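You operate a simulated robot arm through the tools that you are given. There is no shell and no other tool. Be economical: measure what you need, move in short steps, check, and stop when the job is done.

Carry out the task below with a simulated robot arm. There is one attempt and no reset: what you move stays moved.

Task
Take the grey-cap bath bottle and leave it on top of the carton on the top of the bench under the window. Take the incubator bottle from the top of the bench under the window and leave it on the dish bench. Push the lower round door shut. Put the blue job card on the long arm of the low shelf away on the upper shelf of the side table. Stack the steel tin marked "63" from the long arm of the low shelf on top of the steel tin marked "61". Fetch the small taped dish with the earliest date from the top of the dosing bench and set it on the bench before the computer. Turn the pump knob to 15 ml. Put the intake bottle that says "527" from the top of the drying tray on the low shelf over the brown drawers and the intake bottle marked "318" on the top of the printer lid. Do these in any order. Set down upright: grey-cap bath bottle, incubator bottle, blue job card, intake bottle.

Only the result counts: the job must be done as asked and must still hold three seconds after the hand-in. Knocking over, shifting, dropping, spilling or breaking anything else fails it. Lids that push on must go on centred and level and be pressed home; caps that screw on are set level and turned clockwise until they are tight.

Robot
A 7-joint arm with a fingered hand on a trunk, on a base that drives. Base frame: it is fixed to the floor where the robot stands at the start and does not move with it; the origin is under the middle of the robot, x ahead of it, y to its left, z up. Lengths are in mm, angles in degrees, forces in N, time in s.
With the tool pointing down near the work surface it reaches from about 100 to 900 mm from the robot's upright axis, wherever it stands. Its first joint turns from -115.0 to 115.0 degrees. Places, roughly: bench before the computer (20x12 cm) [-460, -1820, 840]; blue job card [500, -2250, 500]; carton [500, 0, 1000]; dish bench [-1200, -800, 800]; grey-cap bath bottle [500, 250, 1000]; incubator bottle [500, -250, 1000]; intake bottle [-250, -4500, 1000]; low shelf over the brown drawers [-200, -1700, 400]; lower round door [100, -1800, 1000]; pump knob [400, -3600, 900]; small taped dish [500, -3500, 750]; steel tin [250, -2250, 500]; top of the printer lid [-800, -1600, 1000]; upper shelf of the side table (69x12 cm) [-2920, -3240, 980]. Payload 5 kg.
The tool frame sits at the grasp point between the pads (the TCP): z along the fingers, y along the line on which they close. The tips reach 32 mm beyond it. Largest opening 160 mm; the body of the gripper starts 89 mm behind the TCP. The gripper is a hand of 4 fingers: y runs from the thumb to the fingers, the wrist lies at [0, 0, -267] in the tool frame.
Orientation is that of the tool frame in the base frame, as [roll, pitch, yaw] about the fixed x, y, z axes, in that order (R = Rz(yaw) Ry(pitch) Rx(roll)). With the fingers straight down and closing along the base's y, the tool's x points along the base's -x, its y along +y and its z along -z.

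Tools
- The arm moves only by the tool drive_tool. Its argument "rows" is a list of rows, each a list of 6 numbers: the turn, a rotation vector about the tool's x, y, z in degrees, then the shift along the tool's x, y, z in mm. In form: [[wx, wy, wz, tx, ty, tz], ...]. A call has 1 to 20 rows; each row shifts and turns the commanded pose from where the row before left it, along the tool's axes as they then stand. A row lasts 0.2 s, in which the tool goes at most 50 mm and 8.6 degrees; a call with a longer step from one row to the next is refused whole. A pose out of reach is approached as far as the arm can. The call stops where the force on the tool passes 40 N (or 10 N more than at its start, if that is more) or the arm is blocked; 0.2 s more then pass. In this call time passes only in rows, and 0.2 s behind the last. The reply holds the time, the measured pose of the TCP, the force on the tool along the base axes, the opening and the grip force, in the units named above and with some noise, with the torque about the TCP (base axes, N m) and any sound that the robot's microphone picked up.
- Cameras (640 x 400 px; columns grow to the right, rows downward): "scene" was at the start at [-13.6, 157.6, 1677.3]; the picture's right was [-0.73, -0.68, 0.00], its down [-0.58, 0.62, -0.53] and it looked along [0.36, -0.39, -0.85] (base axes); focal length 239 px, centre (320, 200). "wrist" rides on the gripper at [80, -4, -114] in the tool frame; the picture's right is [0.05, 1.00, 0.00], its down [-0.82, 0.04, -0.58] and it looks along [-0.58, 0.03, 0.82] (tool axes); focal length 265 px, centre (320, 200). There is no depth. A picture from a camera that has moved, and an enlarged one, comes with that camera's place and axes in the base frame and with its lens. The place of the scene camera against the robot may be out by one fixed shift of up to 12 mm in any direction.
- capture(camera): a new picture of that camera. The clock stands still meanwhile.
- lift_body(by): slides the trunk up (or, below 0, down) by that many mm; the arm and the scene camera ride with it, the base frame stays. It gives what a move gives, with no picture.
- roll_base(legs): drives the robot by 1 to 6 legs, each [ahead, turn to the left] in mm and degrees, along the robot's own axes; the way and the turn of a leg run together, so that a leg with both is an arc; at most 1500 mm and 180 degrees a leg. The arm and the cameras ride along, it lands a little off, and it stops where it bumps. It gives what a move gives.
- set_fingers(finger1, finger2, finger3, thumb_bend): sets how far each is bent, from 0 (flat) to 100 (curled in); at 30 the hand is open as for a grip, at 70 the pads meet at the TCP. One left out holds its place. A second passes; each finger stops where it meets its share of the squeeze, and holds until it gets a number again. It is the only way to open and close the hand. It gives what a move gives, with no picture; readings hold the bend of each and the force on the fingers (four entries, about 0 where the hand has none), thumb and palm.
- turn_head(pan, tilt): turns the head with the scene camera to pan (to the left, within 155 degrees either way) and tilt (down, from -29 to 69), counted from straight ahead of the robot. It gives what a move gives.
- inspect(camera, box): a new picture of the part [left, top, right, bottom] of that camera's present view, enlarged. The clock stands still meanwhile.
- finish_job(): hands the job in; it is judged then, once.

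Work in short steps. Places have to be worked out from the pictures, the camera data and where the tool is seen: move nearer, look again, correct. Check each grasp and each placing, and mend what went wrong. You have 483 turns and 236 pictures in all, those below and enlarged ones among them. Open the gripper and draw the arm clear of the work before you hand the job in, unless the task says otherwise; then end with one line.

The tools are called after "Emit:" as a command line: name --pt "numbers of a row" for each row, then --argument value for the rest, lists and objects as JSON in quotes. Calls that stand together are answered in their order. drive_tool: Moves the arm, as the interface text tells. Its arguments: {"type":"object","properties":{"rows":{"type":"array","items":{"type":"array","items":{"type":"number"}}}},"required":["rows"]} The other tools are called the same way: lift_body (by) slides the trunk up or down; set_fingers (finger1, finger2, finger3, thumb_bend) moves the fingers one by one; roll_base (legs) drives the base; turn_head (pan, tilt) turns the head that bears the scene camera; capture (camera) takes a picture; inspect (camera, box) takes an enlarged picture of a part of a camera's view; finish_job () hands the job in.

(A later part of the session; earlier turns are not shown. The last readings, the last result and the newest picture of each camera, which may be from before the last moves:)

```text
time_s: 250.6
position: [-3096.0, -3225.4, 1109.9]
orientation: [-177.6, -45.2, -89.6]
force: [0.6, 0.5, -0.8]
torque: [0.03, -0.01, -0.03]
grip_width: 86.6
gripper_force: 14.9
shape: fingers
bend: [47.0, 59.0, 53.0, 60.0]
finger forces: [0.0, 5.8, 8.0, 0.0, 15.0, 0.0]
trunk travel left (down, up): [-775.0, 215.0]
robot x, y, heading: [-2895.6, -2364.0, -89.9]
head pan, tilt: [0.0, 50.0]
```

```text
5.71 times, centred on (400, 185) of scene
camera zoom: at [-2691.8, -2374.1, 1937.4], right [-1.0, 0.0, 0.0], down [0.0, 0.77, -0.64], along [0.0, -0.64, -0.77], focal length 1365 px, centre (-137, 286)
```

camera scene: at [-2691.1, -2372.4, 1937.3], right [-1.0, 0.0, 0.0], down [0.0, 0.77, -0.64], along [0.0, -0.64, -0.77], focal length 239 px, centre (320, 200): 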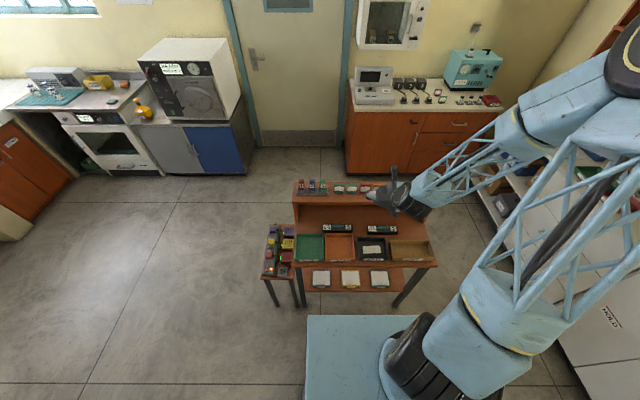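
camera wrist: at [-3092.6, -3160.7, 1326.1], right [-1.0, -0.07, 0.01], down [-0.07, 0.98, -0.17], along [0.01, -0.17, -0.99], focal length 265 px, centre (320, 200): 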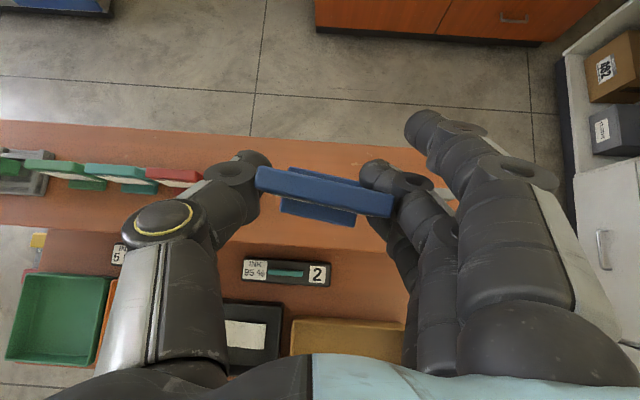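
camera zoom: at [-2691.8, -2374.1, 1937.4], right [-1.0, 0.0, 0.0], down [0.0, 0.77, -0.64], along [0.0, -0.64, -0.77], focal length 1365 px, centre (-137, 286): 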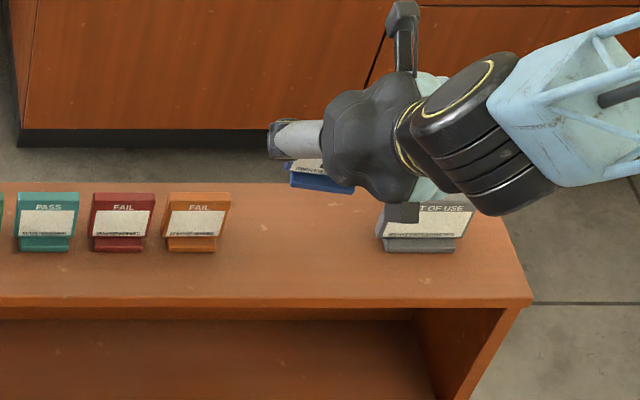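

I'll stand it slightly forward of the neighbours (y≈-3195) for finger clearance. Shift and lower.

Emit:
drive_tool --pt "0 0 0 -21 4 -21" --pt "0 0 0 -16 0 16" --pt "0 0 0 -14 0 14"

Emit:
inspect --camera "scene" --box '[350, 150, 450, 220]'

Emit:
capture --camera "wrist"

```text
time_s: 251.4
position: [-3100.7, -3193.3, 1070.1]
orientation: [-177.5, -45.2, -89.7]
force: [-0.1, -0.3, -0.3]
torque: [0.01, 0.0, 0.01]
grip_width: 86.4
gripper_force: 14.4
shape: fingers
bend: [47.0, 59.0, 53.0, 60.0]
finger forces: [0.0, 5.8, 8.0, 0.1, 14.9, 0.0]
trunk travel left (down, up): [-775.0, 215.0]
robot x, y, heading: [-2890.9, -2361.7, -89.6]
head pan, tilt: [0.0, 50.0]
```

```text
5.71 times, centred on (400, 185) of scene
camera zoom: at [-2691.9, -2372.5, 1937.4], right [-1.0, 0.0, 0.0], down [0.0, 0.77, -0.64], along [0.0, -0.64, -0.77], focal length 1365 px, centre (-137, 286)
```

zoom: 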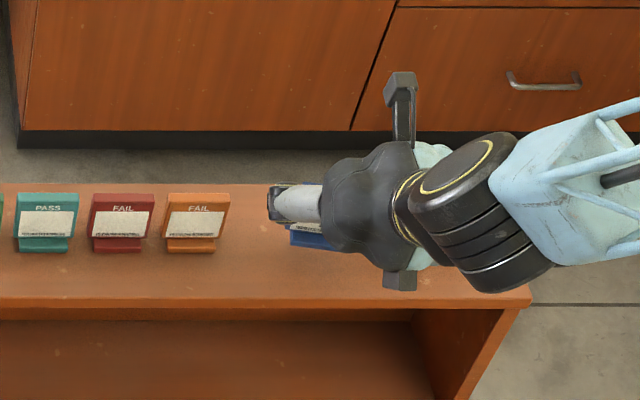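

```text
115 pictures are left
camera wrist: at [-3100.3, -3170.2, 1206.9], right [-1.0, -0.07, 0.01], down [-0.07, 0.98, -0.17], along [0.0, -0.17, -0.98], focal length 265 px, centre (320, 200)
```

wrist: 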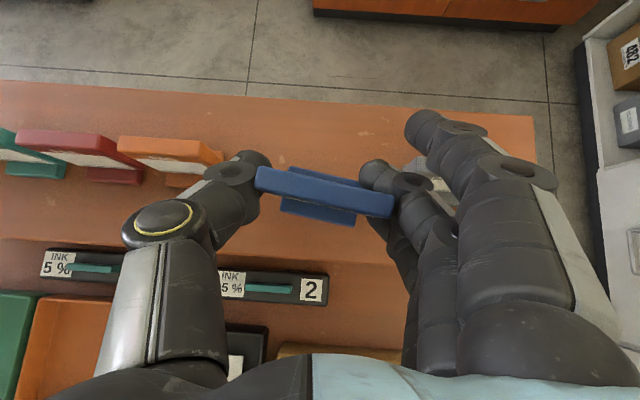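

Finger 1 would come over the grey card; I bend it in to 57 (it didn't touch the card there before), then continue lowering.

Emit:
set_fingers --finger1 57

Emit:
drive_tool --pt "0 0 0 -7 0 7" --pt "0 0 0 -4 0 4"

Emit:
capture --camera "wrist"

```text
time_s: 252.4
position: [-3098.6, -3195.1, 1069.2]
orientation: [-177.6, -45.0, -89.8]
force: [0.7, -0.8, -0.3]
torque: [0.02, -0.01, 0.0]
grip_width: 69.5
gripper_force: 14.5
shape: fingers
bend: [56.0, 59.0, 53.0, 60.0]
finger forces: [0.0, 5.7, 7.9, 0.0, 14.9, 0.0]
trunk travel left (down, up): [-775.0, 215.0]
robot x, y, heading: [-2894.5, -2361.6, -90.0]
head pan, tilt: [0.0, 50.0]
```

```text
time_s: 253.0
position: [-3098.2, -3194.5, 1052.6]
orientation: [-177.6, -45.2, -89.6]
force: [-0.4, 0.9, -0.6]
torque: [0.02, -0.01, -0.03]
grip_width: 69.7
gripper_force: 14.4
shape: fingers
bend: [56.0, 59.0, 53.0, 60.0]
finger forces: [0.0, 5.9, 8.1, 0.0, 14.9, 0.0]
trunk travel left (down, up): [-775.0, 215.0]
robot x, y, heading: [-2898.6, -2359.3, -89.8]
head pan, tilt: [0.0, 50.0]
```

```text
114 pictures are left
camera wrist: at [-3099.0, -3170.3, 1191.5], right [-1.0, -0.07, 0.01], down [-0.07, 0.98, -0.17], along [0.0, -0.17, -0.98], focal length 265 px, centre (320, 200)
```

wrist: 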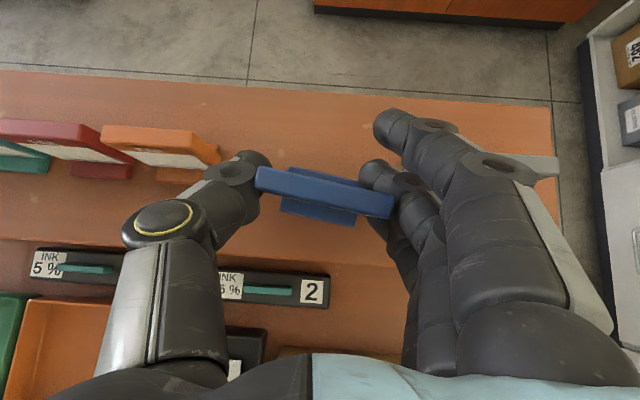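

Clear. Continue down in 2–3 mm steps to contact.

Emit:
drive_tool --pt "0 0 0 -2 0 2" --pt "0 0 0 -2 0 2"

Emit:
drive_tool --pt "0 0 0 -1.5 0 1.5" --pt "0 0 0 -1.5 0 1.5"

Emit:
drive_tool --pt "0 0 0 -1.5 0 1.5" --pt "0 0 0 -1.5 0 1.5"

```text
time_s: 253.6
position: [-3097.8, -3194.9, 1046.9]
orientation: [-177.6, -45.1, -89.7]
force: [-0.4, -0.9, -0.2]
torque: [0.01, 0.01, 0.0]
grip_width: 69.6
gripper_force: 14.6
shape: fingers
bend: [56.0, 59.0, 53.0, 60.0]
finger forces: [0.1, 5.8, 8.0, 0.1, 14.9, 0.0]
trunk travel left (down, up): [-775.0, 215.0]
robot x, y, heading: [-2892.0, -2360.9, -89.8]
head pan, tilt: [0.0, 50.0]
```

```text
time_s: 254.2
position: [-3099.1, -3194.9, 1043.0]
orientation: [-177.6, -45.2, -89.7]
force: [-0.6, 0.3, -0.3]
torque: [-0.04, -0.01, -0.02]
grip_width: 69.9
gripper_force: 14.7
shape: fingers
bend: [56.0, 59.0, 53.0, 60.0]
finger forces: [0.0, 5.8, 7.9, 0.0, 15.0, 0.1]
trunk travel left (down, up): [-775.0, 215.0]
robot x, y, heading: [-2894.7, -2365.3, -89.9]
head pan, tilt: [0.0, 50.0]
```

```text
time_s: 254.8
position: [-3098.6, -3194.8, 1039.6]
orientation: [-177.7, -45.3, -89.7]
force: [-0.3, -0.8, 4.2]
torque: [0.0, 0.11, 0.03]
grip_width: 70.0
gripper_force: 15.6
shape: fingers
bend: [56.0, 60.0, 53.0, 60.0]
finger forces: [0.0, 6.9, 8.6, 0.0, 15.5, 0.1]
trunk travel left (down, up): [-775.0, 215.0]
robot x, y, heading: [-2896.2, -2360.0, -89.7]
head pan, tilt: [0.0, 50.0]
```

Contact. Open the pinch by a few mm only.

Emit:
set_fingers --finger2 56 --finger3 51 --thumb_bend 57

Emit:
capture --camera "wrist"

```text
time_s: 255.8
position: [-3099.0, -3195.1, 1038.5]
orientation: [-177.6, -45.1, -89.6]
force: [0.5, -0.8, 1.5]
torque: [-0.01, 0.03, 0.01]
grip_width: 70.1
gripper_force: 1.2
shape: fingers
bend: [56.0, 56.0, 51.0, 56.0]
finger forces: [0.1, 0.6, 0.6, 0.0, 1.3, 0.0]
trunk travel left (down, up): [-775.0, 215.0]
robot x, y, heading: [-2893.5, -2359.1, -89.7]
head pan, tilt: [0.0, 50.0]
```

```text
113 pictures are left
camera wrist: at [-3098.8, -3170.8, 1177.0], right [-1.0, -0.07, 0.01], down [-0.07, 0.98, -0.17], along [0.01, -0.17, -0.98], focal length 265 px, centre (320, 200)
```

wrist: 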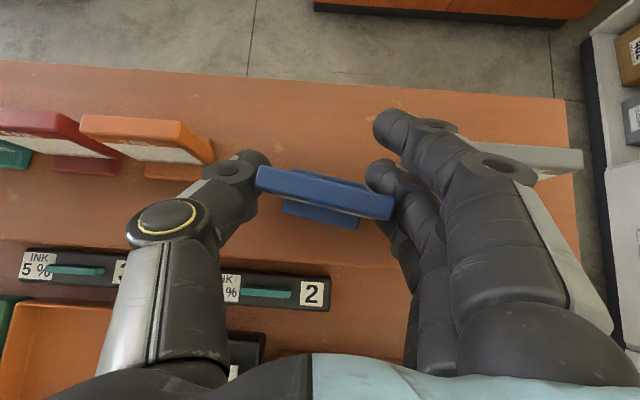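

Open a bit further.

Emit:
set_fingers --finger2 53 --finger3 48 --thumb_bend 54

Emit:
inspect --camera "wrist" --box '[140, 90, 540, 290]'

```text
time_s: 256.8
position: [-3098.5, -3194.5, 1038.7]
orientation: [-177.6, -45.1, -89.8]
force: [-0.5, -0.1, -1.0]
torque: [-0.02, 0.02, -0.02]
grip_width: 72.1
gripper_force: 0.1
shape: fingers
bend: [56.0, 53.0, 48.0, 54.0]
finger forces: [0.1, 0.0, 0.0, 0.1, 0.1, 0.0]
trunk travel left (down, up): [-775.0, 215.0]
robot x, y, heading: [-2892.0, -2361.6, -89.7]
head pan, tilt: [0.0, 50.0]
```

```text
1.60 times, centred on (340, 190) of wrist
camera zoom: at [-3098.9, -3170.8, 1177.0], right [-1.0, -0.07, 0.01], down [-0.07, 0.98, -0.17], along [0.01, -0.17, -0.98], focal length 425 px, centre (288, 216)
```

zoom: 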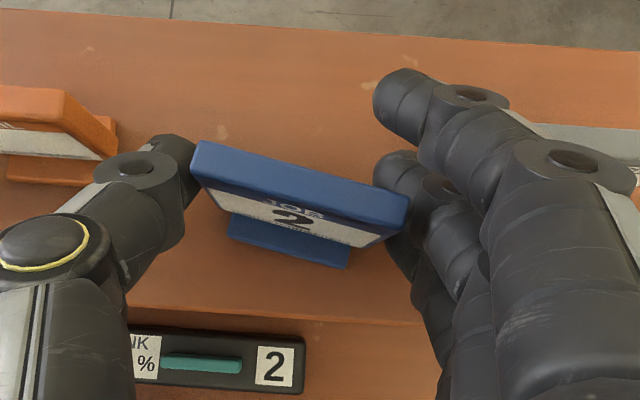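

The card stands. I widen slightly more and lift straight up.

Emit:
set_fingers --finger1 54 --finger2 50 --finger3 46 --thumb_bend 51

Emit:
drive_tool --pt "0 0 0 7 0 -7" --pt "0 0 0 14 0 -14" --pt "0 0 0 28 0 -28" --pt "0 0 0 28 0 -28" --pt "0 0 0 28 0 -28"

Emit:
capture --camera "wrist"

Emit:
inspect --camera "scene" --box '[290, 140, 450, 240]'

```text
time_s: 257.8
position: [-3100.1, -3194.7, 1038.4]
orientation: [-177.6, -45.1, -89.7]
force: [-1.5, 0.5, -0.5]
torque: [-0.02, -0.02, 0.0]
grip_width: 80.7
gripper_force: 0.0
shape: fingers
bend: [54.0, 50.0, 46.0, 51.0]
finger forces: [0.0, 0.0, 0.0, 0.1, 0.0, 0.1]
trunk travel left (down, up): [-775.0, 215.0]
robot x, y, heading: [-2893.0, -2362.4, -89.8]
head pan, tilt: [0.0, 50.0]
```

```text
time_s: 259.0
position: [-3102.8, -3193.8, 1188.1]
orientation: [-177.7, -45.1, -89.5]
force: [0.0, -0.1, -0.7]
torque: [0.02, 0.03, -0.03]
grip_width: 80.6
gripper_force: 0.1
shape: fingers
bend: [54.0, 50.0, 46.0, 51.0]
finger forces: [0.0, 0.1, 0.0, 0.0, 0.1, 0.1]
trunk travel left (down, up): [-775.0, 215.0]
robot x, y, heading: [-2894.7, -2361.6, -89.6]
head pan, tilt: [0.0, 50.0]
```

```text
111 pictures are left
camera wrist: at [-3103.5, -3168.9, 1326.4], right [-1.0, -0.07, 0.01], down [-0.07, 0.98, -0.17], along [0.0, -0.17, -0.98], focal length 265 px, centre (320, 200)
```

wrist: 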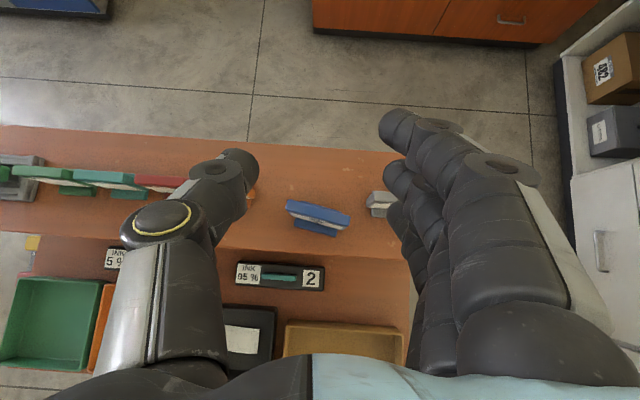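

```text
4.00 times, centred on (370, 190) of scene
camera zoom: at [-2690.1, -2371.3, 1937.1], right [-1.0, 0.0, 0.0], down [0.0, 0.77, -0.64], along [0.0, -0.64, -0.77], focal length 955 px, centre (120, 240)
```

zoom: 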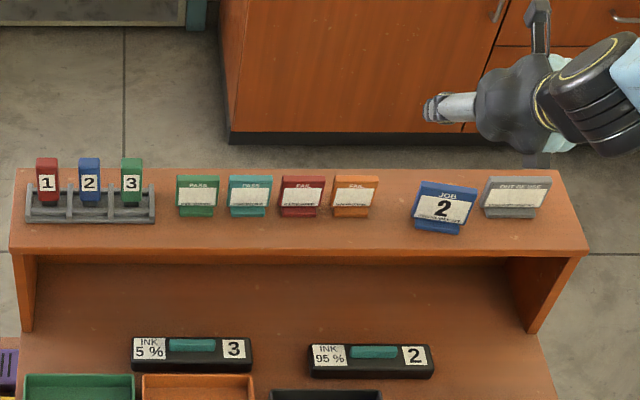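

Card placed perfectly. Retract, turn toward +x and drive back toward the window side.

Emit:
drive_tool --pt "0 0 0 -35 -20 -35" --pt "0 0 0 -35 -20 -35" --pt "0 0 0 -35 -20 -35" --pt "0 0 0 -35 -20 -35" --pt "0 0 0 -35 -20 -35"

Emit:
roll_base --legs '[[0, 89.6], [1500, 0], [700, 0]]'

Emit:
turn_head --pan -35 --tilt 35

Emit:
capture --camera "scene"

```text
refused: row 1 steps farther than a row can; nothing moved
```

```text
time_s: 273.9
position: [140.1, -2572.2, 1186.5]
orientation: [-177.7, -45.1, 0.2]
force: [0.4, 0.3, -0.7]
torque: [-0.03, 0.01, 0.04]
grip_width: 80.7
gripper_force: 0.0
shape: fingers
bend: [54.0, 50.0, 46.0, 51.0]
finger forces: [0.0, 0.1, 0.0, 0.0, 0.0, 0.0]
trunk travel left (down, up): [-775.0, 215.0]
robot x, y, heading: [-693.4, -2361.2, 0.2]
head pan, tilt: [0.0, 50.0]
```

```text
time_s: 274.9
position: [138.8, -2573.9, 1186.8]
orientation: [-177.6, -45.0, 0.3]
force: [-0.4, 0.8, -1.3]
torque: [0.02, 0.0, 0.01]
grip_width: 80.9
gripper_force: 0.0
shape: fingers
bend: [54.0, 50.0, 46.0, 51.0]
finger forces: [0.1, 0.1, 0.0, 0.0, 0.0, 0.0]
trunk travel left (down, up): [-775.0, 215.0]
robot x, y, heading: [-692.5, -2359.7, 0.1]
head pan, tilt: [-35.0, 35.0]
```

```text
109 pictures are left
camera scene: at [-682.6, -2203.1, 1959.0], right [-0.57, -0.82, 0.0], down [-0.47, 0.33, -0.82], along [0.67, -0.47, -0.57], focal length 239 px, centre (320, 200)
```

scene: 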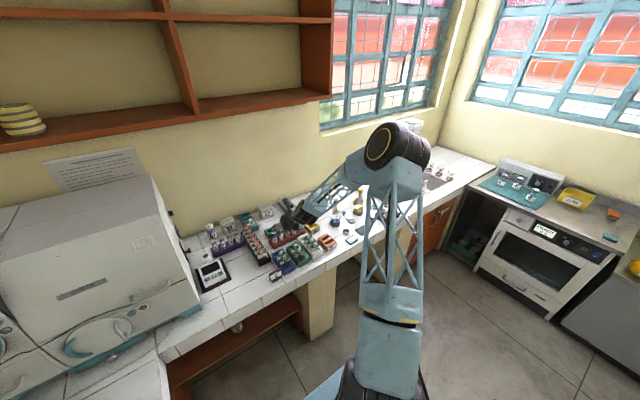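

Retract the arm and move toward the dosing end of the window bench.

Emit:
drive_tool --pt "0 0 0 -33 0 -33" --pt "0 0 0 -33 0 -33" --pt "0 0 0 -33 0 -33" --pt "0 0 0 -33 0 -33" --pt "0 0 0 -33 0 -33"

Emit:
roll_base --legs '[[0, -80], [950, 0], [0, 80]]'

Emit:
turn_head --pan 0 --tilt 45

Emit:
capture --camera "scene"

```text
time_s: 276.1
position: [-96.6, -2581.3, 1188.1]
orientation: [-177.6, -45.2, 0.3]
force: [-1.2, -0.4, -0.6]
torque: [-0.04, -0.02, -0.01]
grip_width: 81.0
gripper_force: 0.0
shape: fingers
bend: [54.0, 50.0, 46.0, 51.0]
finger forces: [0.0, 0.1, 0.0, 0.0, 0.1, 0.0]
trunk travel left (down, up): [-775.0, 215.0]
robot x, y, heading: [-694.0, -2361.2, 0.1]
head pan, tilt: [-35.0, 35.0]
```

```text
time_s: 288.3
position: [59.2, -3525.1, 1187.5]
orientation: [-177.5, -45.1, -0.4]
force: [0.5, 0.4, 0.1]
torque: [-0.05, 0.0, 0.04]
grip_width: 80.9
gripper_force: 0.1
shape: fingers
bend: [54.0, 50.0, 46.0, 51.0]
finger forces: [0.0, 0.0, 0.0, 0.1, 0.1, 0.1]
trunk travel left (down, up): [-775.0, 215.0]
robot x, y, heading: [-538.7, -3298.7, -0.2]
head pan, tilt: [-35.0, 35.0]
```

```text
time_s: 289.3
position: [60.0, -3524.9, 1188.4]
orientation: [-177.5, -45.2, -0.3]
force: [0.2, -0.1, 0.9]
torque: [0.0, -0.01, 0.02]
grip_width: 80.8
gripper_force: 0.0
shape: fingers
bend: [54.0, 50.0, 46.0, 51.0]
finger forces: [0.0, 0.0, 0.0, 0.1, 0.0, 0.0]
trunk travel left (down, up): [-775.0, 215.0]
robot x, y, heading: [-537.3, -3296.1, -0.4]
head pan, tilt: [0.0, 45.0]
```

```text
108 pictures are left
camera scene: at [-515.0, -3092.0, 1944.2], right [-0.01, -1.0, 0.0], down [-0.71, 0.01, -0.71], along [0.71, -0.01, -0.71], focal length 239 px, centre (320, 200)
```

scene: 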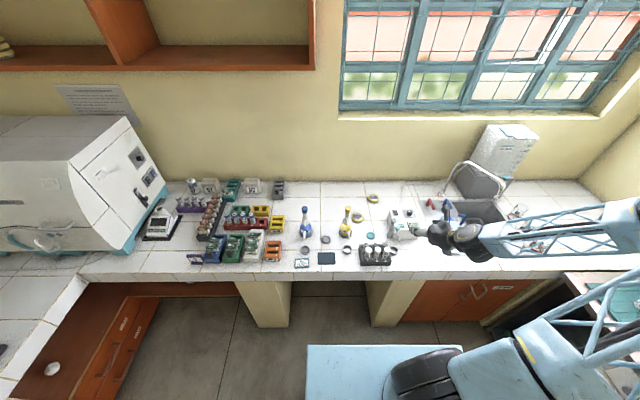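

Zoom on the dosing area.

Emit:
inspect --camera "scene" --box '[285, 180, 425, 280]'

Emit:
inspect --camera "scene" --box '[380, 180, 560, 290]'

```text
4.00 times, centred on (355, 230) of scene
camera zoom: at [-515.0, -3092.0, 1944.2], right [-0.01, -1.0, 0.0], down [-0.71, 0.01, -0.71], along [0.71, -0.01, -0.71], focal length 955 px, centre (180, 80)
```

zoom: 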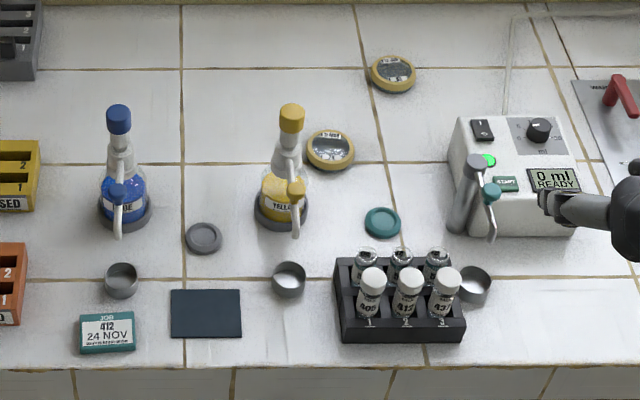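

```text
3.56 times, centred on (470, 235) of scene
camera zoom: at [-515.0, -3092.0, 1944.2], right [-0.01, -1.0, 0.0], down [-0.71, 0.01, -0.71], along [0.71, -0.01, -0.71], focal length 849 px, centre (-213, 76)
```

zoom: 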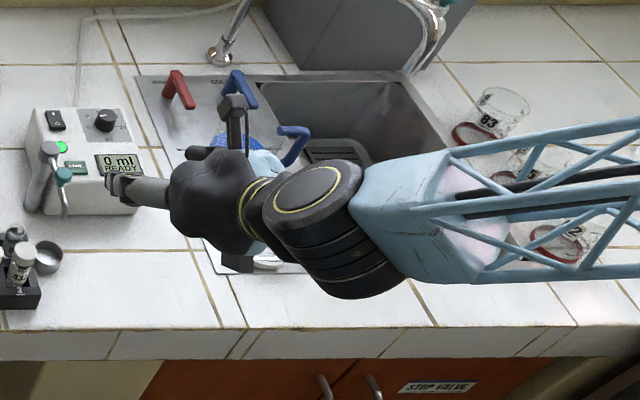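

Two yellow-taped dishes near [392,-3323] and [551,-3440]; knob near [369,-3602]. Move the wrist camera over the dishes to read dates.

Emit:
drive_tool --pt "0 0 0 29 -14 29" --pt "0 0 0 29 -14 29" --pt "0 0 0 29 -14 29" --pt "0 0 0 29 -14 29" --pt "0 0 0 29 -14 29" --pt "0 0 0 29 -14 29" --pt "0 0 0 29 -14 29" --pt "0 0 0 29 -14 29" --pt "0 0 0 29 -14 29"

Emit:
capture --camera "wrist"

```text
time_s: 291.3
position: [426.0, -3389.6, 1191.1]
orientation: [-177.7, -45.1, -0.3]
force: [0.8, 0.3, 0.1]
torque: [-0.02, 0.01, -0.02]
grip_width: 81.1
gripper_force: 0.2
shape: fingers
bend: [54.0, 50.0, 46.0, 51.0]
finger forces: [0.1, 0.0, 0.1, 0.1, 0.0, 0.0]
trunk travel left (down, up): [-775.0, 215.0]
robot x, y, heading: [-535.4, -3301.7, -0.5]
head pan, tilt: [0.0, 45.0]
```

```text
105 pictures are left
camera wrist: at [403.4, -3390.5, 1329.7], right [0.06, -1.0, 0.01], down [-0.98, -0.06, -0.17], along [0.17, 0.0, -0.99], focal length 265 px, centre (320, 200)
```

wrist: 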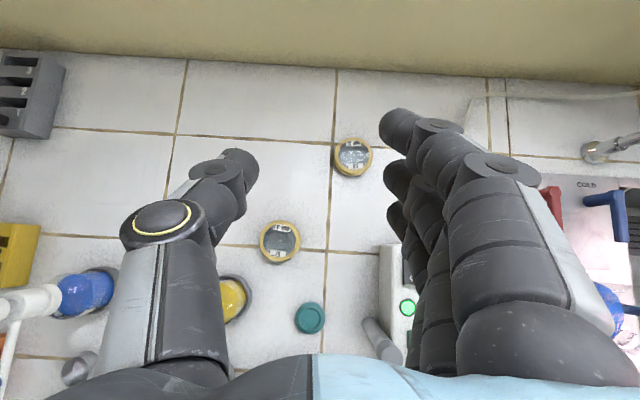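

Emit:
inspect --camera "wrist" --box '[330, 130, 380, 180]'

Emit:
inspect --camera "wrist" --box '[255, 215, 305, 265]'

```text
8.00 times, centred on (355, 155) of wrist
camera zoom: at [403.4, -3390.5, 1329.7], right [0.06, -1.0, 0.01], down [-0.98, -0.06, -0.17], along [0.17, 0.0, -0.99], focal length 2123 px, centre (40, 560)
```

zoom: 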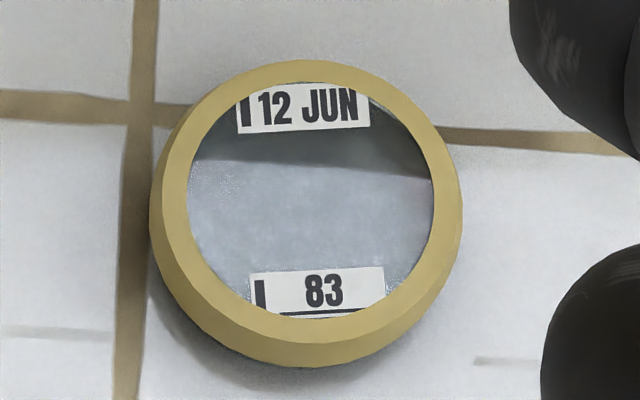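

```text
8.00 times, centred on (280, 240) of wrist
camera zoom: at [403.4, -3390.5, 1329.7], right [0.06, -1.0, 0.01], down [-0.98, -0.06, -0.17], along [0.17, 0.0, -0.99], focal length 2123 px, centre (640, -120)
```

zoom: 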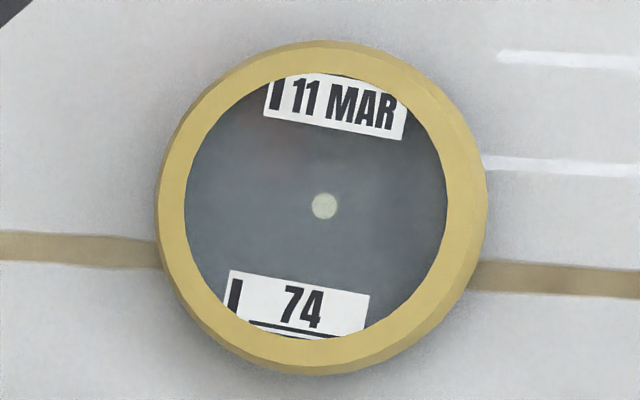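

11 MAR (74) is earliest: the dish at ≈[407,-3327], top ≈876. I retract 200, roll forward 190, then turn the tool straight down.

Emit:
drive_tool --pt "0 0 0 -30 0 -30" --pt "0 0 0 -30 0 -30" --pt "0 0 0 -30 0 -30" --pt "0 0 0 -30 0 -30" --pt "0 0 0 -30 0 -30"

Emit:
roll_base --legs '[[190, 0.4]]'

Emit:
drive_tool --pt "0 -7.5 0 0 0 0" --pt "0 -7.5 0 0 0 0" --pt "0 -7.5 0 0 0 0" --pt "0 -7.5 0 0 0 0" --pt "0 -7.5 0 0 0 0" --pt "0 -7.5 0 0 0 0"

Emit:
capture --camera "wrist"

```text
time_s: 292.5
position: [212.4, -3396.5, 1191.7]
orientation: [-177.6, -45.2, -0.4]
force: [-0.4, 0.1, -0.7]
torque: [-0.01, -0.06, -0.01]
grip_width: 80.7
gripper_force: 0.0
shape: fingers
bend: [54.0, 50.0, 46.0, 51.0]
finger forces: [0.0, 0.0, 0.2, 0.0, 0.0, 0.1]
trunk travel left (down, up): [-775.0, 215.0]
robot x, y, heading: [-536.5, -3300.0, -0.3]
head pan, tilt: [0.0, 45.0]
```

```text
time_s: 294.1
position: [404.7, -3390.7, 1190.9]
orientation: [-177.6, -45.2, 0.2]
force: [-0.5, 0.3, 0.5]
torque: [-0.01, 0.02, 0.0]
grip_width: 80.9
gripper_force: 0.1
shape: fingers
bend: [54.0, 50.0, 46.0, 51.0]
finger forces: [0.1, 0.0, 0.0, 0.1, 0.0, 0.0]
trunk travel left (down, up): [-775.0, 215.0]
robot x, y, heading: [-344.9, -3302.3, 0.1]
head pan, tilt: [0.0, 45.0]
```

```text
time_s: 295.4
position: [404.3, -3391.6, 1191.7]
orientation: [-178.4, -0.1, 1.6]
force: [-0.5, 0.1, -0.1]
torque: [-0.02, 0.0, 0.02]
grip_width: 81.1
gripper_force: 0.1
shape: fingers
bend: [54.0, 50.0, 46.0, 51.0]
finger forces: [0.0, 0.0, 0.0, 0.0, 0.0, 0.1]
trunk travel left (down, up): [-775.0, 215.0]
robot x, y, heading: [-351.4, -3302.5, -0.1]
head pan, tilt: [0.0, 45.0]
```

```text
102 pictures are left
camera wrist: at [484.9, -3387.8, 1306.5], right [0.08, -1.0, -0.03], down [-0.81, -0.08, 0.57], along [-0.57, -0.02, -0.82], focal length 265 px, centre (320, 200)
```

wrist: 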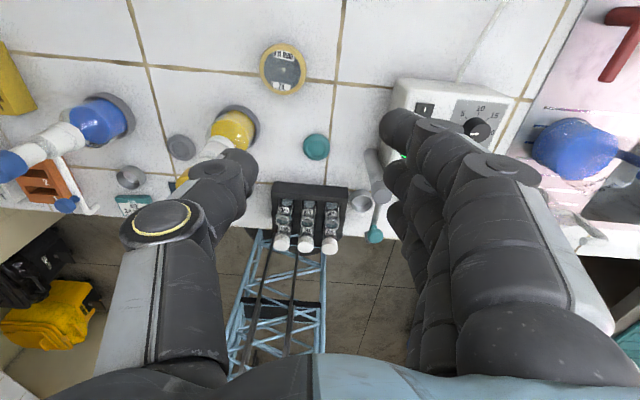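

Dish confirmed at ≈[410,-3326]. Open to ~105, move over it and descend to z≈905.

Emit:
set_fingers --finger1 46 --finger2 46 --finger3 46 --thumb_bend 46

Emit:
drive_tool --pt "0 0 0 3 -33 0" --pt "0 0 0 3 -33 0" --pt "0 0 0 0 0 48" --pt "0 0 0 0 0 48" --pt "0 0 0 0 0 48" --pt "0 0 0 0 0 48" --pt "0 0 0 0 0 48"

Emit:
capture --camera "wrist"

```text
time_s: 296.4
position: [404.8, -3391.1, 1191.7]
orientation: [-178.4, -0.3, 1.8]
force: [-0.3, 0.1, -0.2]
torque: [0.0, -0.01, -0.01]
grip_width: 106.4
gripper_force: 0.1
shape: fingers
bend: [46.0, 46.0, 46.0, 46.0]
finger forces: [0.0, 0.1, 0.0, 0.0, 0.0, 0.0]
trunk travel left (down, up): [-775.0, 215.0]
robot x, y, heading: [-348.7, -3300.3, 0.3]
head pan, tilt: [0.0, 45.0]
```

```text
time_s: 298.1
position: [408.7, -3317.4, 953.3]
orientation: [-178.3, -0.1, 1.8]
force: [0.3, -0.1, -0.1]
torque: [0.03, 0.04, -0.02]
grip_width: 106.7
gripper_force: 0.0
shape: fingers
bend: [46.0, 46.0, 46.0, 46.0]
finger forces: [0.1, 0.0, 0.0, 0.1, 0.0, 0.0]
trunk travel left (down, up): [-775.0, 215.0]
robot x, y, heading: [-348.8, -3300.9, 0.1]
head pan, tilt: [0.0, 45.0]
```

```text
101 pictures are left
camera wrist: at [489.7, -3313.7, 1068.1], right [0.08, -1.0, -0.03], down [-0.81, -0.08, 0.57], along [-0.57, -0.02, -0.82], focal length 265 px, centre (320, 200)
```

wrist: 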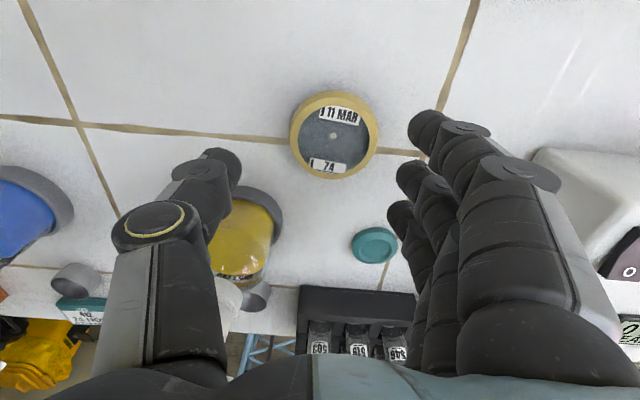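

Correct by (+7,−7) and descend to ~900.

Emit:
drive_tool --pt "0 0 0 7 7 5" --pt "0 0 0 0 0 25" --pt "0 0 0 0 0 20"

Emit:
capture --camera "wrist"

```text
time_s: 298.9
position: [415.6, -3322.2, 902.3]
orientation: [-178.3, -0.2, 1.8]
force: [0.2, -0.8, -0.5]
torque: [-0.02, 0.03, 0.01]
grip_width: 107.0
gripper_force: 0.1
shape: fingers
bend: [46.0, 46.0, 46.0, 46.0]
finger forces: [0.1, 0.0, 0.0, 0.0, 0.0, 0.0]
trunk travel left (down, up): [-775.0, 215.0]
robot x, y, heading: [-348.1, -3296.7, 0.1]
head pan, tilt: [0.0, 45.0]
```

```text
100 pictures are left
camera wrist: at [495.6, -3319.1, 1017.6], right [0.08, -1.0, -0.03], down [-0.81, -0.09, 0.57], along [-0.57, -0.02, -0.82], focal length 265 px, centre (320, 200)
```

wrist: 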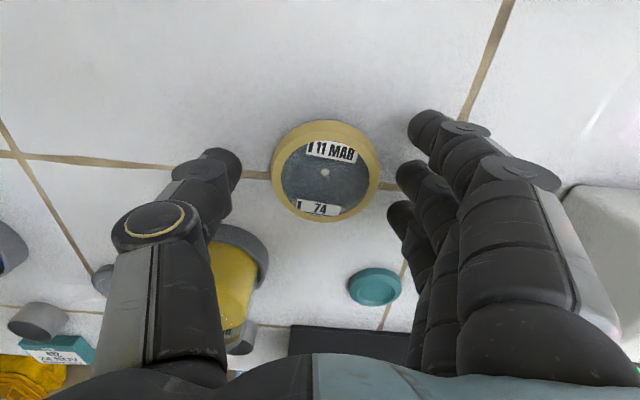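

Aligned. Lower 9 mm and close gently.

Emit:
drive_tool --pt "0 0 0 0 2 9"

Emit:
set_fingers --finger1 58 --finger2 58 --finger3 58 --thumb_bend 58

Emit:
capture --camera "wrist"

```text
time_s: 299.2
position: [416.2, -3324.3, 893.0]
orientation: [-178.3, -0.1, 1.9]
force: [-0.1, -0.8, -0.1]
torque: [0.01, -0.01, 0.0]
grip_width: 106.6
gripper_force: 0.1
shape: fingers
bend: [46.0, 46.0, 46.0, 46.0]
finger forces: [0.0, 0.0, 0.0, 0.0, 0.1, 0.0]
trunk travel left (down, up): [-775.0, 215.0]
robot x, y, heading: [-346.7, -3299.9, 0.3]
head pan, tilt: [0.0, 45.0]
```

```text
time_s: 300.2
position: [415.7, -3324.0, 893.4]
orientation: [-178.3, -0.2, 1.8]
force: [0.9, -0.1, 0.5]
torque: [0.03, 0.01, 0.01]
grip_width: 70.2
gripper_force: 4.3
shape: fingers
bend: [57.0, 54.0, 56.0, 55.0]
finger forces: [0.0, 3.7, 0.6, 0.0, 4.8, 0.0]
trunk travel left (down, up): [-775.0, 215.0]
robot x, y, heading: [-348.3, -3301.8, 0.0]
head pan, tilt: [0.0, 45.0]
```

```text
99 pictures are left
camera wrist: at [495.3, -3320.5, 1008.8], right [0.08, -1.0, -0.03], down [-0.81, -0.09, 0.57], along [-0.57, -0.02, -0.82], focal length 265 px, centre (320, 200)
```

wrist: 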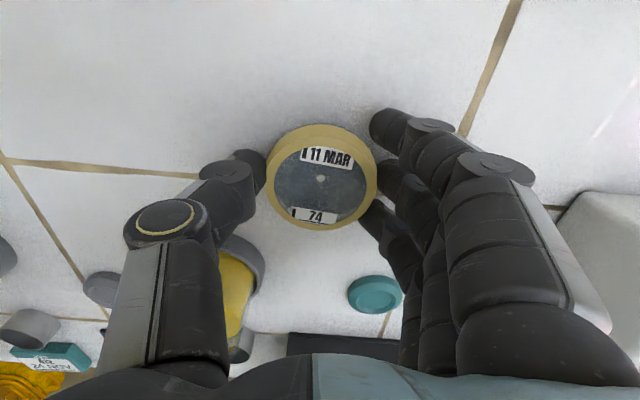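

In contact on the dish's tape. Tighten moderately and lift.

Emit:
set_fingers --finger1 63 --finger2 62 --finger3 63 --thumb_bend 62

Emit:
drive_tool --pt "0 0 0 0 0 -10" --pt "0 0 0 0 0 -30" --pt "0 0 0 0 0 -40"

Emit:
capture --camera "wrist"

```text
time_s: 301.2
position: [415.8, -3323.4, 893.0]
orientation: [-178.2, -0.2, 1.8]
force: [-0.5, -0.7, -0.8]
torque: [0.0, 0.01, -0.01]
grip_width: 58.5
gripper_force: 12.7
shape: fingers
bend: [63.0, 54.0, 57.0, 58.0]
finger forces: [0.0, 6.7, 5.7, 0.1, 12.5, 0.1]
trunk travel left (down, up): [-775.0, 215.0]
robot x, y, heading: [-343.8, -3302.9, -0.0]
head pan, tilt: [0.0, 45.0]
```

```text
time_s: 302.1
position: [413.5, -3326.4, 974.5]
orientation: [-178.4, -0.1, 1.8]
force: [-1.2, 0.1, -0.7]
torque: [0.01, -0.05, -0.01]
grip_width: 58.0
gripper_force: 12.0
shape: fingers
bend: [63.0, 54.0, 58.0, 58.0]
finger forces: [0.0, 6.5, 5.7, 0.0, 12.3, 0.0]
trunk travel left (down, up): [-775.0, 215.0]
robot x, y, heading: [-348.1, -3302.7, 0.0]
head pan, tilt: [0.0, 45.0]
```

```text
98 pictures are left
camera wrist: at [494.3, -3324.0, 1088.6], right [0.08, -1.0, -0.03], down [-0.81, -0.08, 0.57], along [-0.57, -0.02, -0.82], focal length 265 px, centre (320, 200)
```

wrist: 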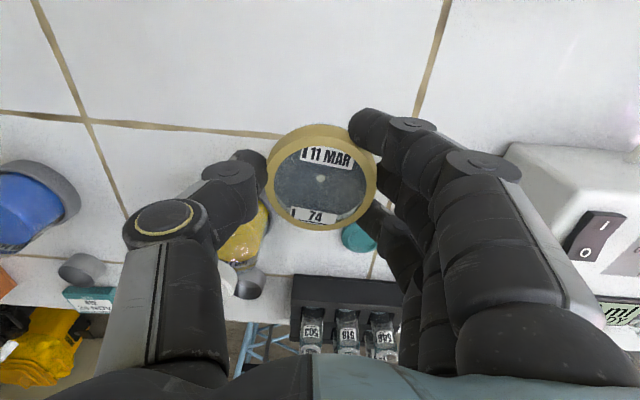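

Held. Raise, retract, and drive back toward the computer bench, facing it.

Emit:
drive_tool --pt "0 0 0 0 0 -45" --pt "0 0 0 0 0 -45" --pt "0 0 0 0 0 -45" --pt "0 0 0 0 0 -45" --pt "0 0 0 -44 0 0" --pt "0 0 0 -44 0 0" --pt "0 0 0 -44 0 0" --pt "0 0 0 -44 0 0" --pt "0 0 0 -44 0 0" --pt "0 0 0 -44 0 0"

Emit:
roll_base --legs '[[-150, 0], [0, 90], [880, 0]]'

Emit:
turn_head --pan 0 --tilt 50

Emit:
capture --camera "scene"

```text
time_s: 304.2
position: [148.9, -3341.2, 1152.5]
orientation: [-178.3, -0.1, 1.8]
force: [0.0, -0.1, -0.6]
torque: [-0.02, -0.03, 0.0]
grip_width: 58.4
gripper_force: 11.9
shape: fingers
bend: [63.0, 54.0, 58.0, 58.0]
finger forces: [0.0, 6.7, 5.6, 0.1, 12.1, 0.0]
trunk travel left (down, up): [-775.0, 215.0]
robot x, y, heading: [-349.3, -3296.9, -0.0]
head pan, tilt: [0.0, 45.0]
```

```text
time_s: 313.9
position: [-449.3, -1917.7, 1152.8]
orientation: [-178.3, -0.1, 91.5]
force: [-0.4, 0.2, -0.4]
torque: [-0.01, 0.0, -0.01]
grip_width: 58.4
gripper_force: 12.0
shape: fingers
bend: [63.0, 54.0, 58.0, 58.0]
finger forces: [0.1, 6.7, 5.3, 0.0, 12.0, 0.0]
trunk travel left (down, up): [-775.0, 215.0]
robot x, y, heading: [-490.7, -2415.3, 89.8]
head pan, tilt: [0.0, 45.0]
```

```text
time_s: 314.6
position: [-450.2, -1918.3, 1152.0]
orientation: [-178.3, -0.2, 91.4]
force: [1.7, -0.3, -0.6]
torque: [0.0, 0.0, -0.01]
grip_width: 58.1
gripper_force: 11.9
shape: fingers
bend: [63.0, 54.0, 58.0, 58.0]
finger forces: [0.0, 6.7, 5.3, 0.0, 12.1, 0.0]
trunk travel left (down, up): [-775.0, 215.0]
robot x, y, heading: [-493.3, -2411.0, 89.7]
head pan, tilt: [0.0, 50.0]
```

```text
97 pictures are left
camera scene: at [-697.6, -2393.0, 1937.3], right [1.0, 0.0, 0.0], down [0.0, -0.77, -0.64], along [0.0, 0.64, -0.77], focal length 239 px, centre (320, 200)
```

scene: 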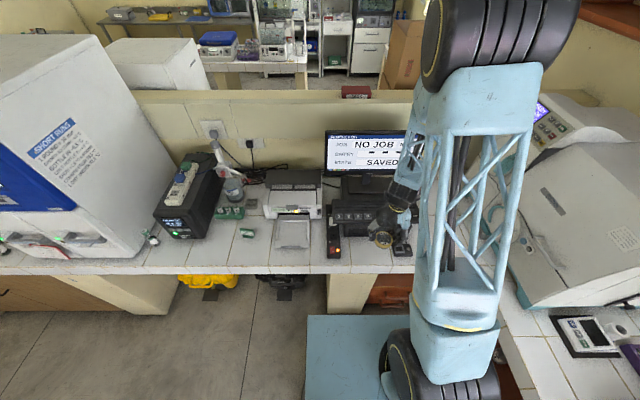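

Use the wrist camera to see the target area below.

Emit:
capture --camera "wrist"

Emit:
inspect --camera "scene" --box '[310, 190, 420, 280]'

```text
96 pictures are left
camera wrist: at [-452.1, -1838.0, 1268.2], right [1.0, 0.08, -0.03], down [0.08, -0.82, 0.57], along [0.02, -0.57, -0.82], focal length 265 px, centre (320, 200)
```

wrist: 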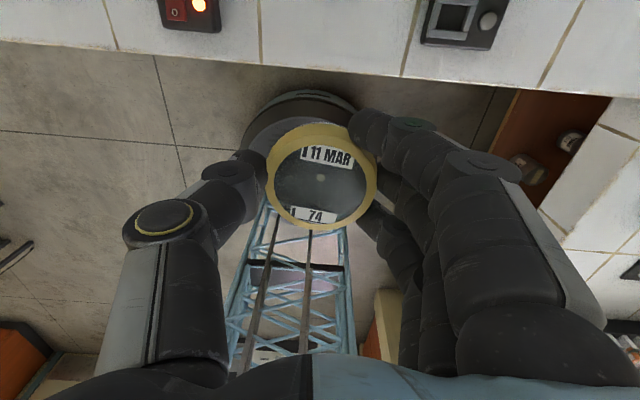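

```text
4.44 times, centred on (365, 235) of scene
camera zoom: at [-697.6, -2393.0, 1937.3], right [1.0, 0.0, 0.0], down [0.0, -0.77, -0.64], along [0.0, 0.64, -0.77], focal length 1061 px, centre (120, 44)
```

zoom: 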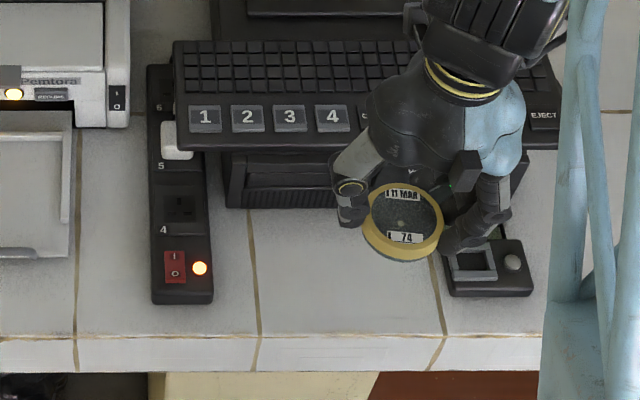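

Free tile area centred ≈[-463,-1828]. Move over [-463,-1835] and lower.

Emit:
drive_tool --pt "0 0 0 42 -7 0" --pt "0 0 0 41 -7 0" --pt "0 0 0 0 0 48" --pt "0 0 0 0 0 48" --pt "0 0 0 0 0 48" --pt "0 0 0 0 0 48" --pt "0 0 0 0 0 42"

Emit:
inspect --camera "scene" --box '[310, 190, 420, 280]'

```text
time_s: 316.2
position: [-473.3, -1835.2, 918.3]
orientation: [-178.4, -0.2, 91.4]
force: [-0.8, 0.7, -0.8]
torque: [-0.01, -0.01, 0.02]
grip_width: 58.5
gripper_force: 11.7
shape: fingers
bend: [63.0, 54.0, 58.0, 58.0]
finger forces: [0.0, 6.7, 5.3, 0.0, 11.9, 0.0]
trunk travel left (down, up): [-775.0, 215.0]
robot x, y, heading: [-490.6, -2417.9, 89.6]
head pan, tilt: [0.0, 50.0]
```

```text
4.44 times, centred on (365, 235) of scene
camera zoom: at [-697.1, -2391.8, 1937.3], right [1.0, -0.01, 0.0], down [0.0, -0.77, -0.64], along [0.0, 0.64, -0.77], focal length 1061 px, centre (120, 44)
```

zoom: 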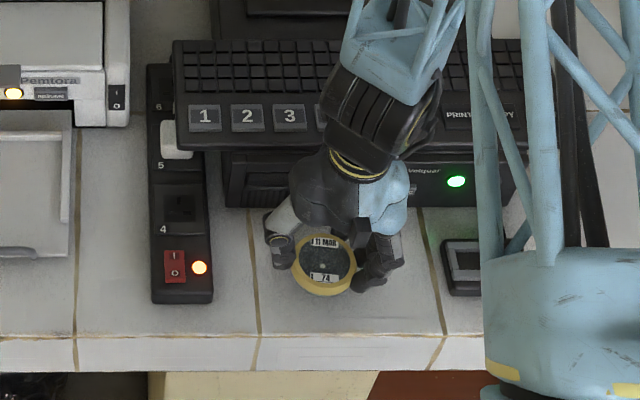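

Good position. Lower to contact in small steps.

Emit:
drive_tool --pt "0 0 0 0 0 10" --pt "0 0 0 0 0 7" --pt "0 0 0 0 0 3"

Emit:
drive_tool --pt "0 0 0 0 0 2" --pt "0 0 0 0 0 2"

Emit:
drive_tool --pt "0 0 0 0 0 2" --pt "0 0 0 0 0 2"

```text
time_s: 317.0
position: [-472.7, -1835.6, 899.4]
orientation: [-178.2, -0.2, 91.4]
force: [-0.8, 0.3, -1.6]
torque: [0.03, 0.0, 0.0]
grip_width: 58.4
gripper_force: 12.0
shape: fingers
bend: [63.0, 54.0, 58.0, 58.0]
finger forces: [0.0, 6.7, 5.2, 0.0, 11.9, 0.0]
trunk travel left (down, up): [-775.0, 215.0]
robot x, y, heading: [-492.2, -2418.4, 89.7]
head pan, tilt: [0.0, 50.0]
```

```text
time_s: 317.6
position: [-474.3, -1835.1, 895.9]
orientation: [-178.3, -0.2, 91.5]
force: [1.1, 0.7, -1.0]
torque: [0.02, 0.03, 0.02]
grip_width: 58.2
gripper_force: 12.0
shape: fingers
bend: [63.0, 54.0, 58.0, 58.0]
finger forces: [0.1, 6.8, 5.4, 0.0, 11.9, 0.0]
trunk travel left (down, up): [-775.0, 215.0]
robot x, y, heading: [-493.6, -2413.4, 89.9]
head pan, tilt: [0.0, 50.0]
```

```text
time_s: 318.2
position: [-473.9, -1834.0, 893.2]
orientation: [-178.3, -0.2, 91.5]
force: [0.5, -0.3, 8.7]
torque: [-0.03, 0.12, 0.03]
grip_width: 58.3
gripper_force: 13.5
shape: fingers
bend: [63.0, 54.0, 58.0, 58.0]
finger forces: [0.0, 7.5, 6.0, 0.1, 14.2, 0.0]
trunk travel left (down, up): [-775.0, 215.0]
robot x, y, heading: [-494.0, -2420.9, 89.7]
head pan, tilt: [0.0, 50.0]
```

Contact at the same height as at pickup. Release and rise.

Emit:
set_fingers --finger1 50 --finger2 50 --finger3 50 --thumb_bend 50

Emit:
drive_tool --pt "0 0 0 0 0 -10" --pt "0 0 0 0 0 -40" --pt "0 0 0 0 0 -45" --pt "0 0 0 0 0 -45" --pt "0 0 0 0 0 -45" --pt "0 0 0 0 0 -45" --pt "0 0 0 0 0 -45" --pt "0 0 0 -45 0 0" --pt "0 0 0 -45 0 0"

Emit:
capture --camera "scene"

```text
time_s: 319.2
position: [-473.3, -1834.7, 892.8]
orientation: [-178.3, -0.2, 91.5]
force: [-0.7, -0.5, 2.6]
torque: [-0.01, -0.13, 0.0]
grip_width: 90.3
gripper_force: 1.2
shape: fingers
bend: [50.0, 51.0, 50.0, 50.0]
finger forces: [0.1, 2.7, 0.0, 0.0, 0.0, 0.1]
trunk travel left (down, up): [-775.0, 215.0]
robot x, y, heading: [-491.1, -2416.7, 89.8]
head pan, tilt: [0.0, 50.0]
```

```text
time_s: 321.2
position: [-463.8, -1927.1, 1169.0]
orientation: [-178.3, -0.2, 91.5]
force: [0.9, 0.0, 0.3]
torque: [0.04, -0.03, 0.01]
grip_width: 90.6
gripper_force: 0.2
shape: fingers
bend: [50.0, 50.0, 50.0, 50.0]
finger forces: [0.1, 0.0, 0.0, 0.0, 0.1, 0.1]
trunk travel left (down, up): [-775.0, 215.0]
robot x, y, heading: [-492.3, -2416.6, 89.7]
head pan, tilt: [0.0, 50.0]
```

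```text
93 pictures are left
camera scene: at [-697.5, -2394.7, 1937.3], right [1.0, 0.0, 0.0], down [0.0, -0.77, -0.64], along [0.0, 0.64, -0.77], focal length 239 px, centre (320, 200)
```

scene: 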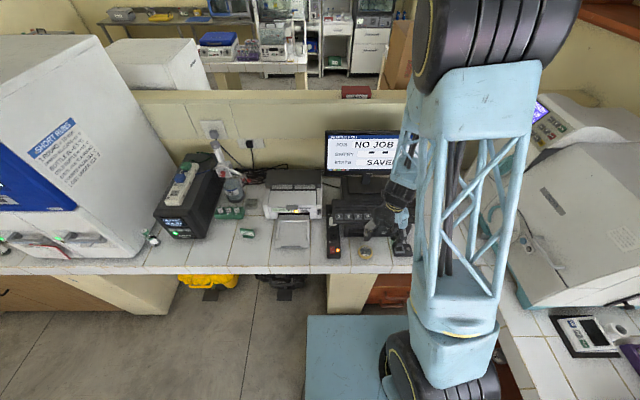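

Check the dish.

Emit:
inspect --camera "scene" --box '[320, 220, 410, 280]'

```text
6.67 times, centred on (365, 250) of scene
camera zoom: at [-697.5, -2394.7, 1937.3], right [1.0, 0.0, 0.0], down [0.0, -0.77, -0.64], along [0.0, 0.64, -0.77], focal length 1592 px, centre (20, -133)
```

zoom: 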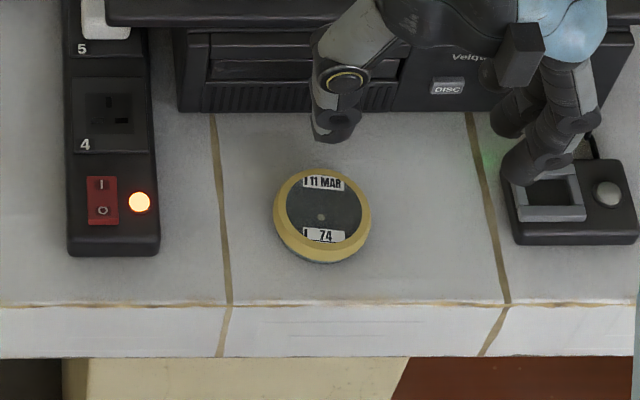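

Dish placed well. Now drive to the pump, facing +x near y≈-3500.

Emit:
roll_base --legs '[[0, -90], [0, -90], [1100, 0], [0, 90], [120, 0]]'

Emit:
capture --camera "wrist"

```text
time_s: 339.6
position: [124.9, -3529.3, 1167.0]
orientation: [-178.3, -0.1, 2.5]
force: [0.9, 0.3, 0.3]
torque: [-0.01, 0.04, -0.02]
grip_width: 90.6
gripper_force: 0.0
shape: fingers
bend: [50.0, 50.0, 50.0, 50.0]
finger forces: [0.1, 0.0, 0.1, 0.0, 0.1, 0.1]
trunk travel left (down, up): [-775.0, 215.0]
robot x, y, heading: [-369.3, -3504.6, 0.6]
head pan, tilt: [0.0, 50.0]
```

```text
91 pictures are left
camera wrist: at [206.7, -3524.8, 1281.9], right [0.09, -1.0, -0.03], down [-0.81, -0.09, 0.57], along [-0.57, -0.03, -0.82], focal length 265 px, centre (320, 200)
```

wrist: 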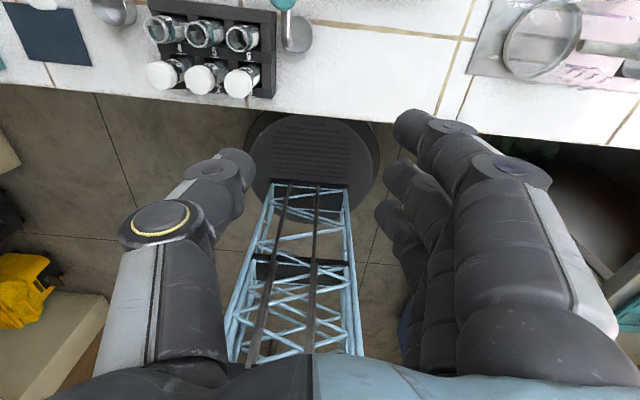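

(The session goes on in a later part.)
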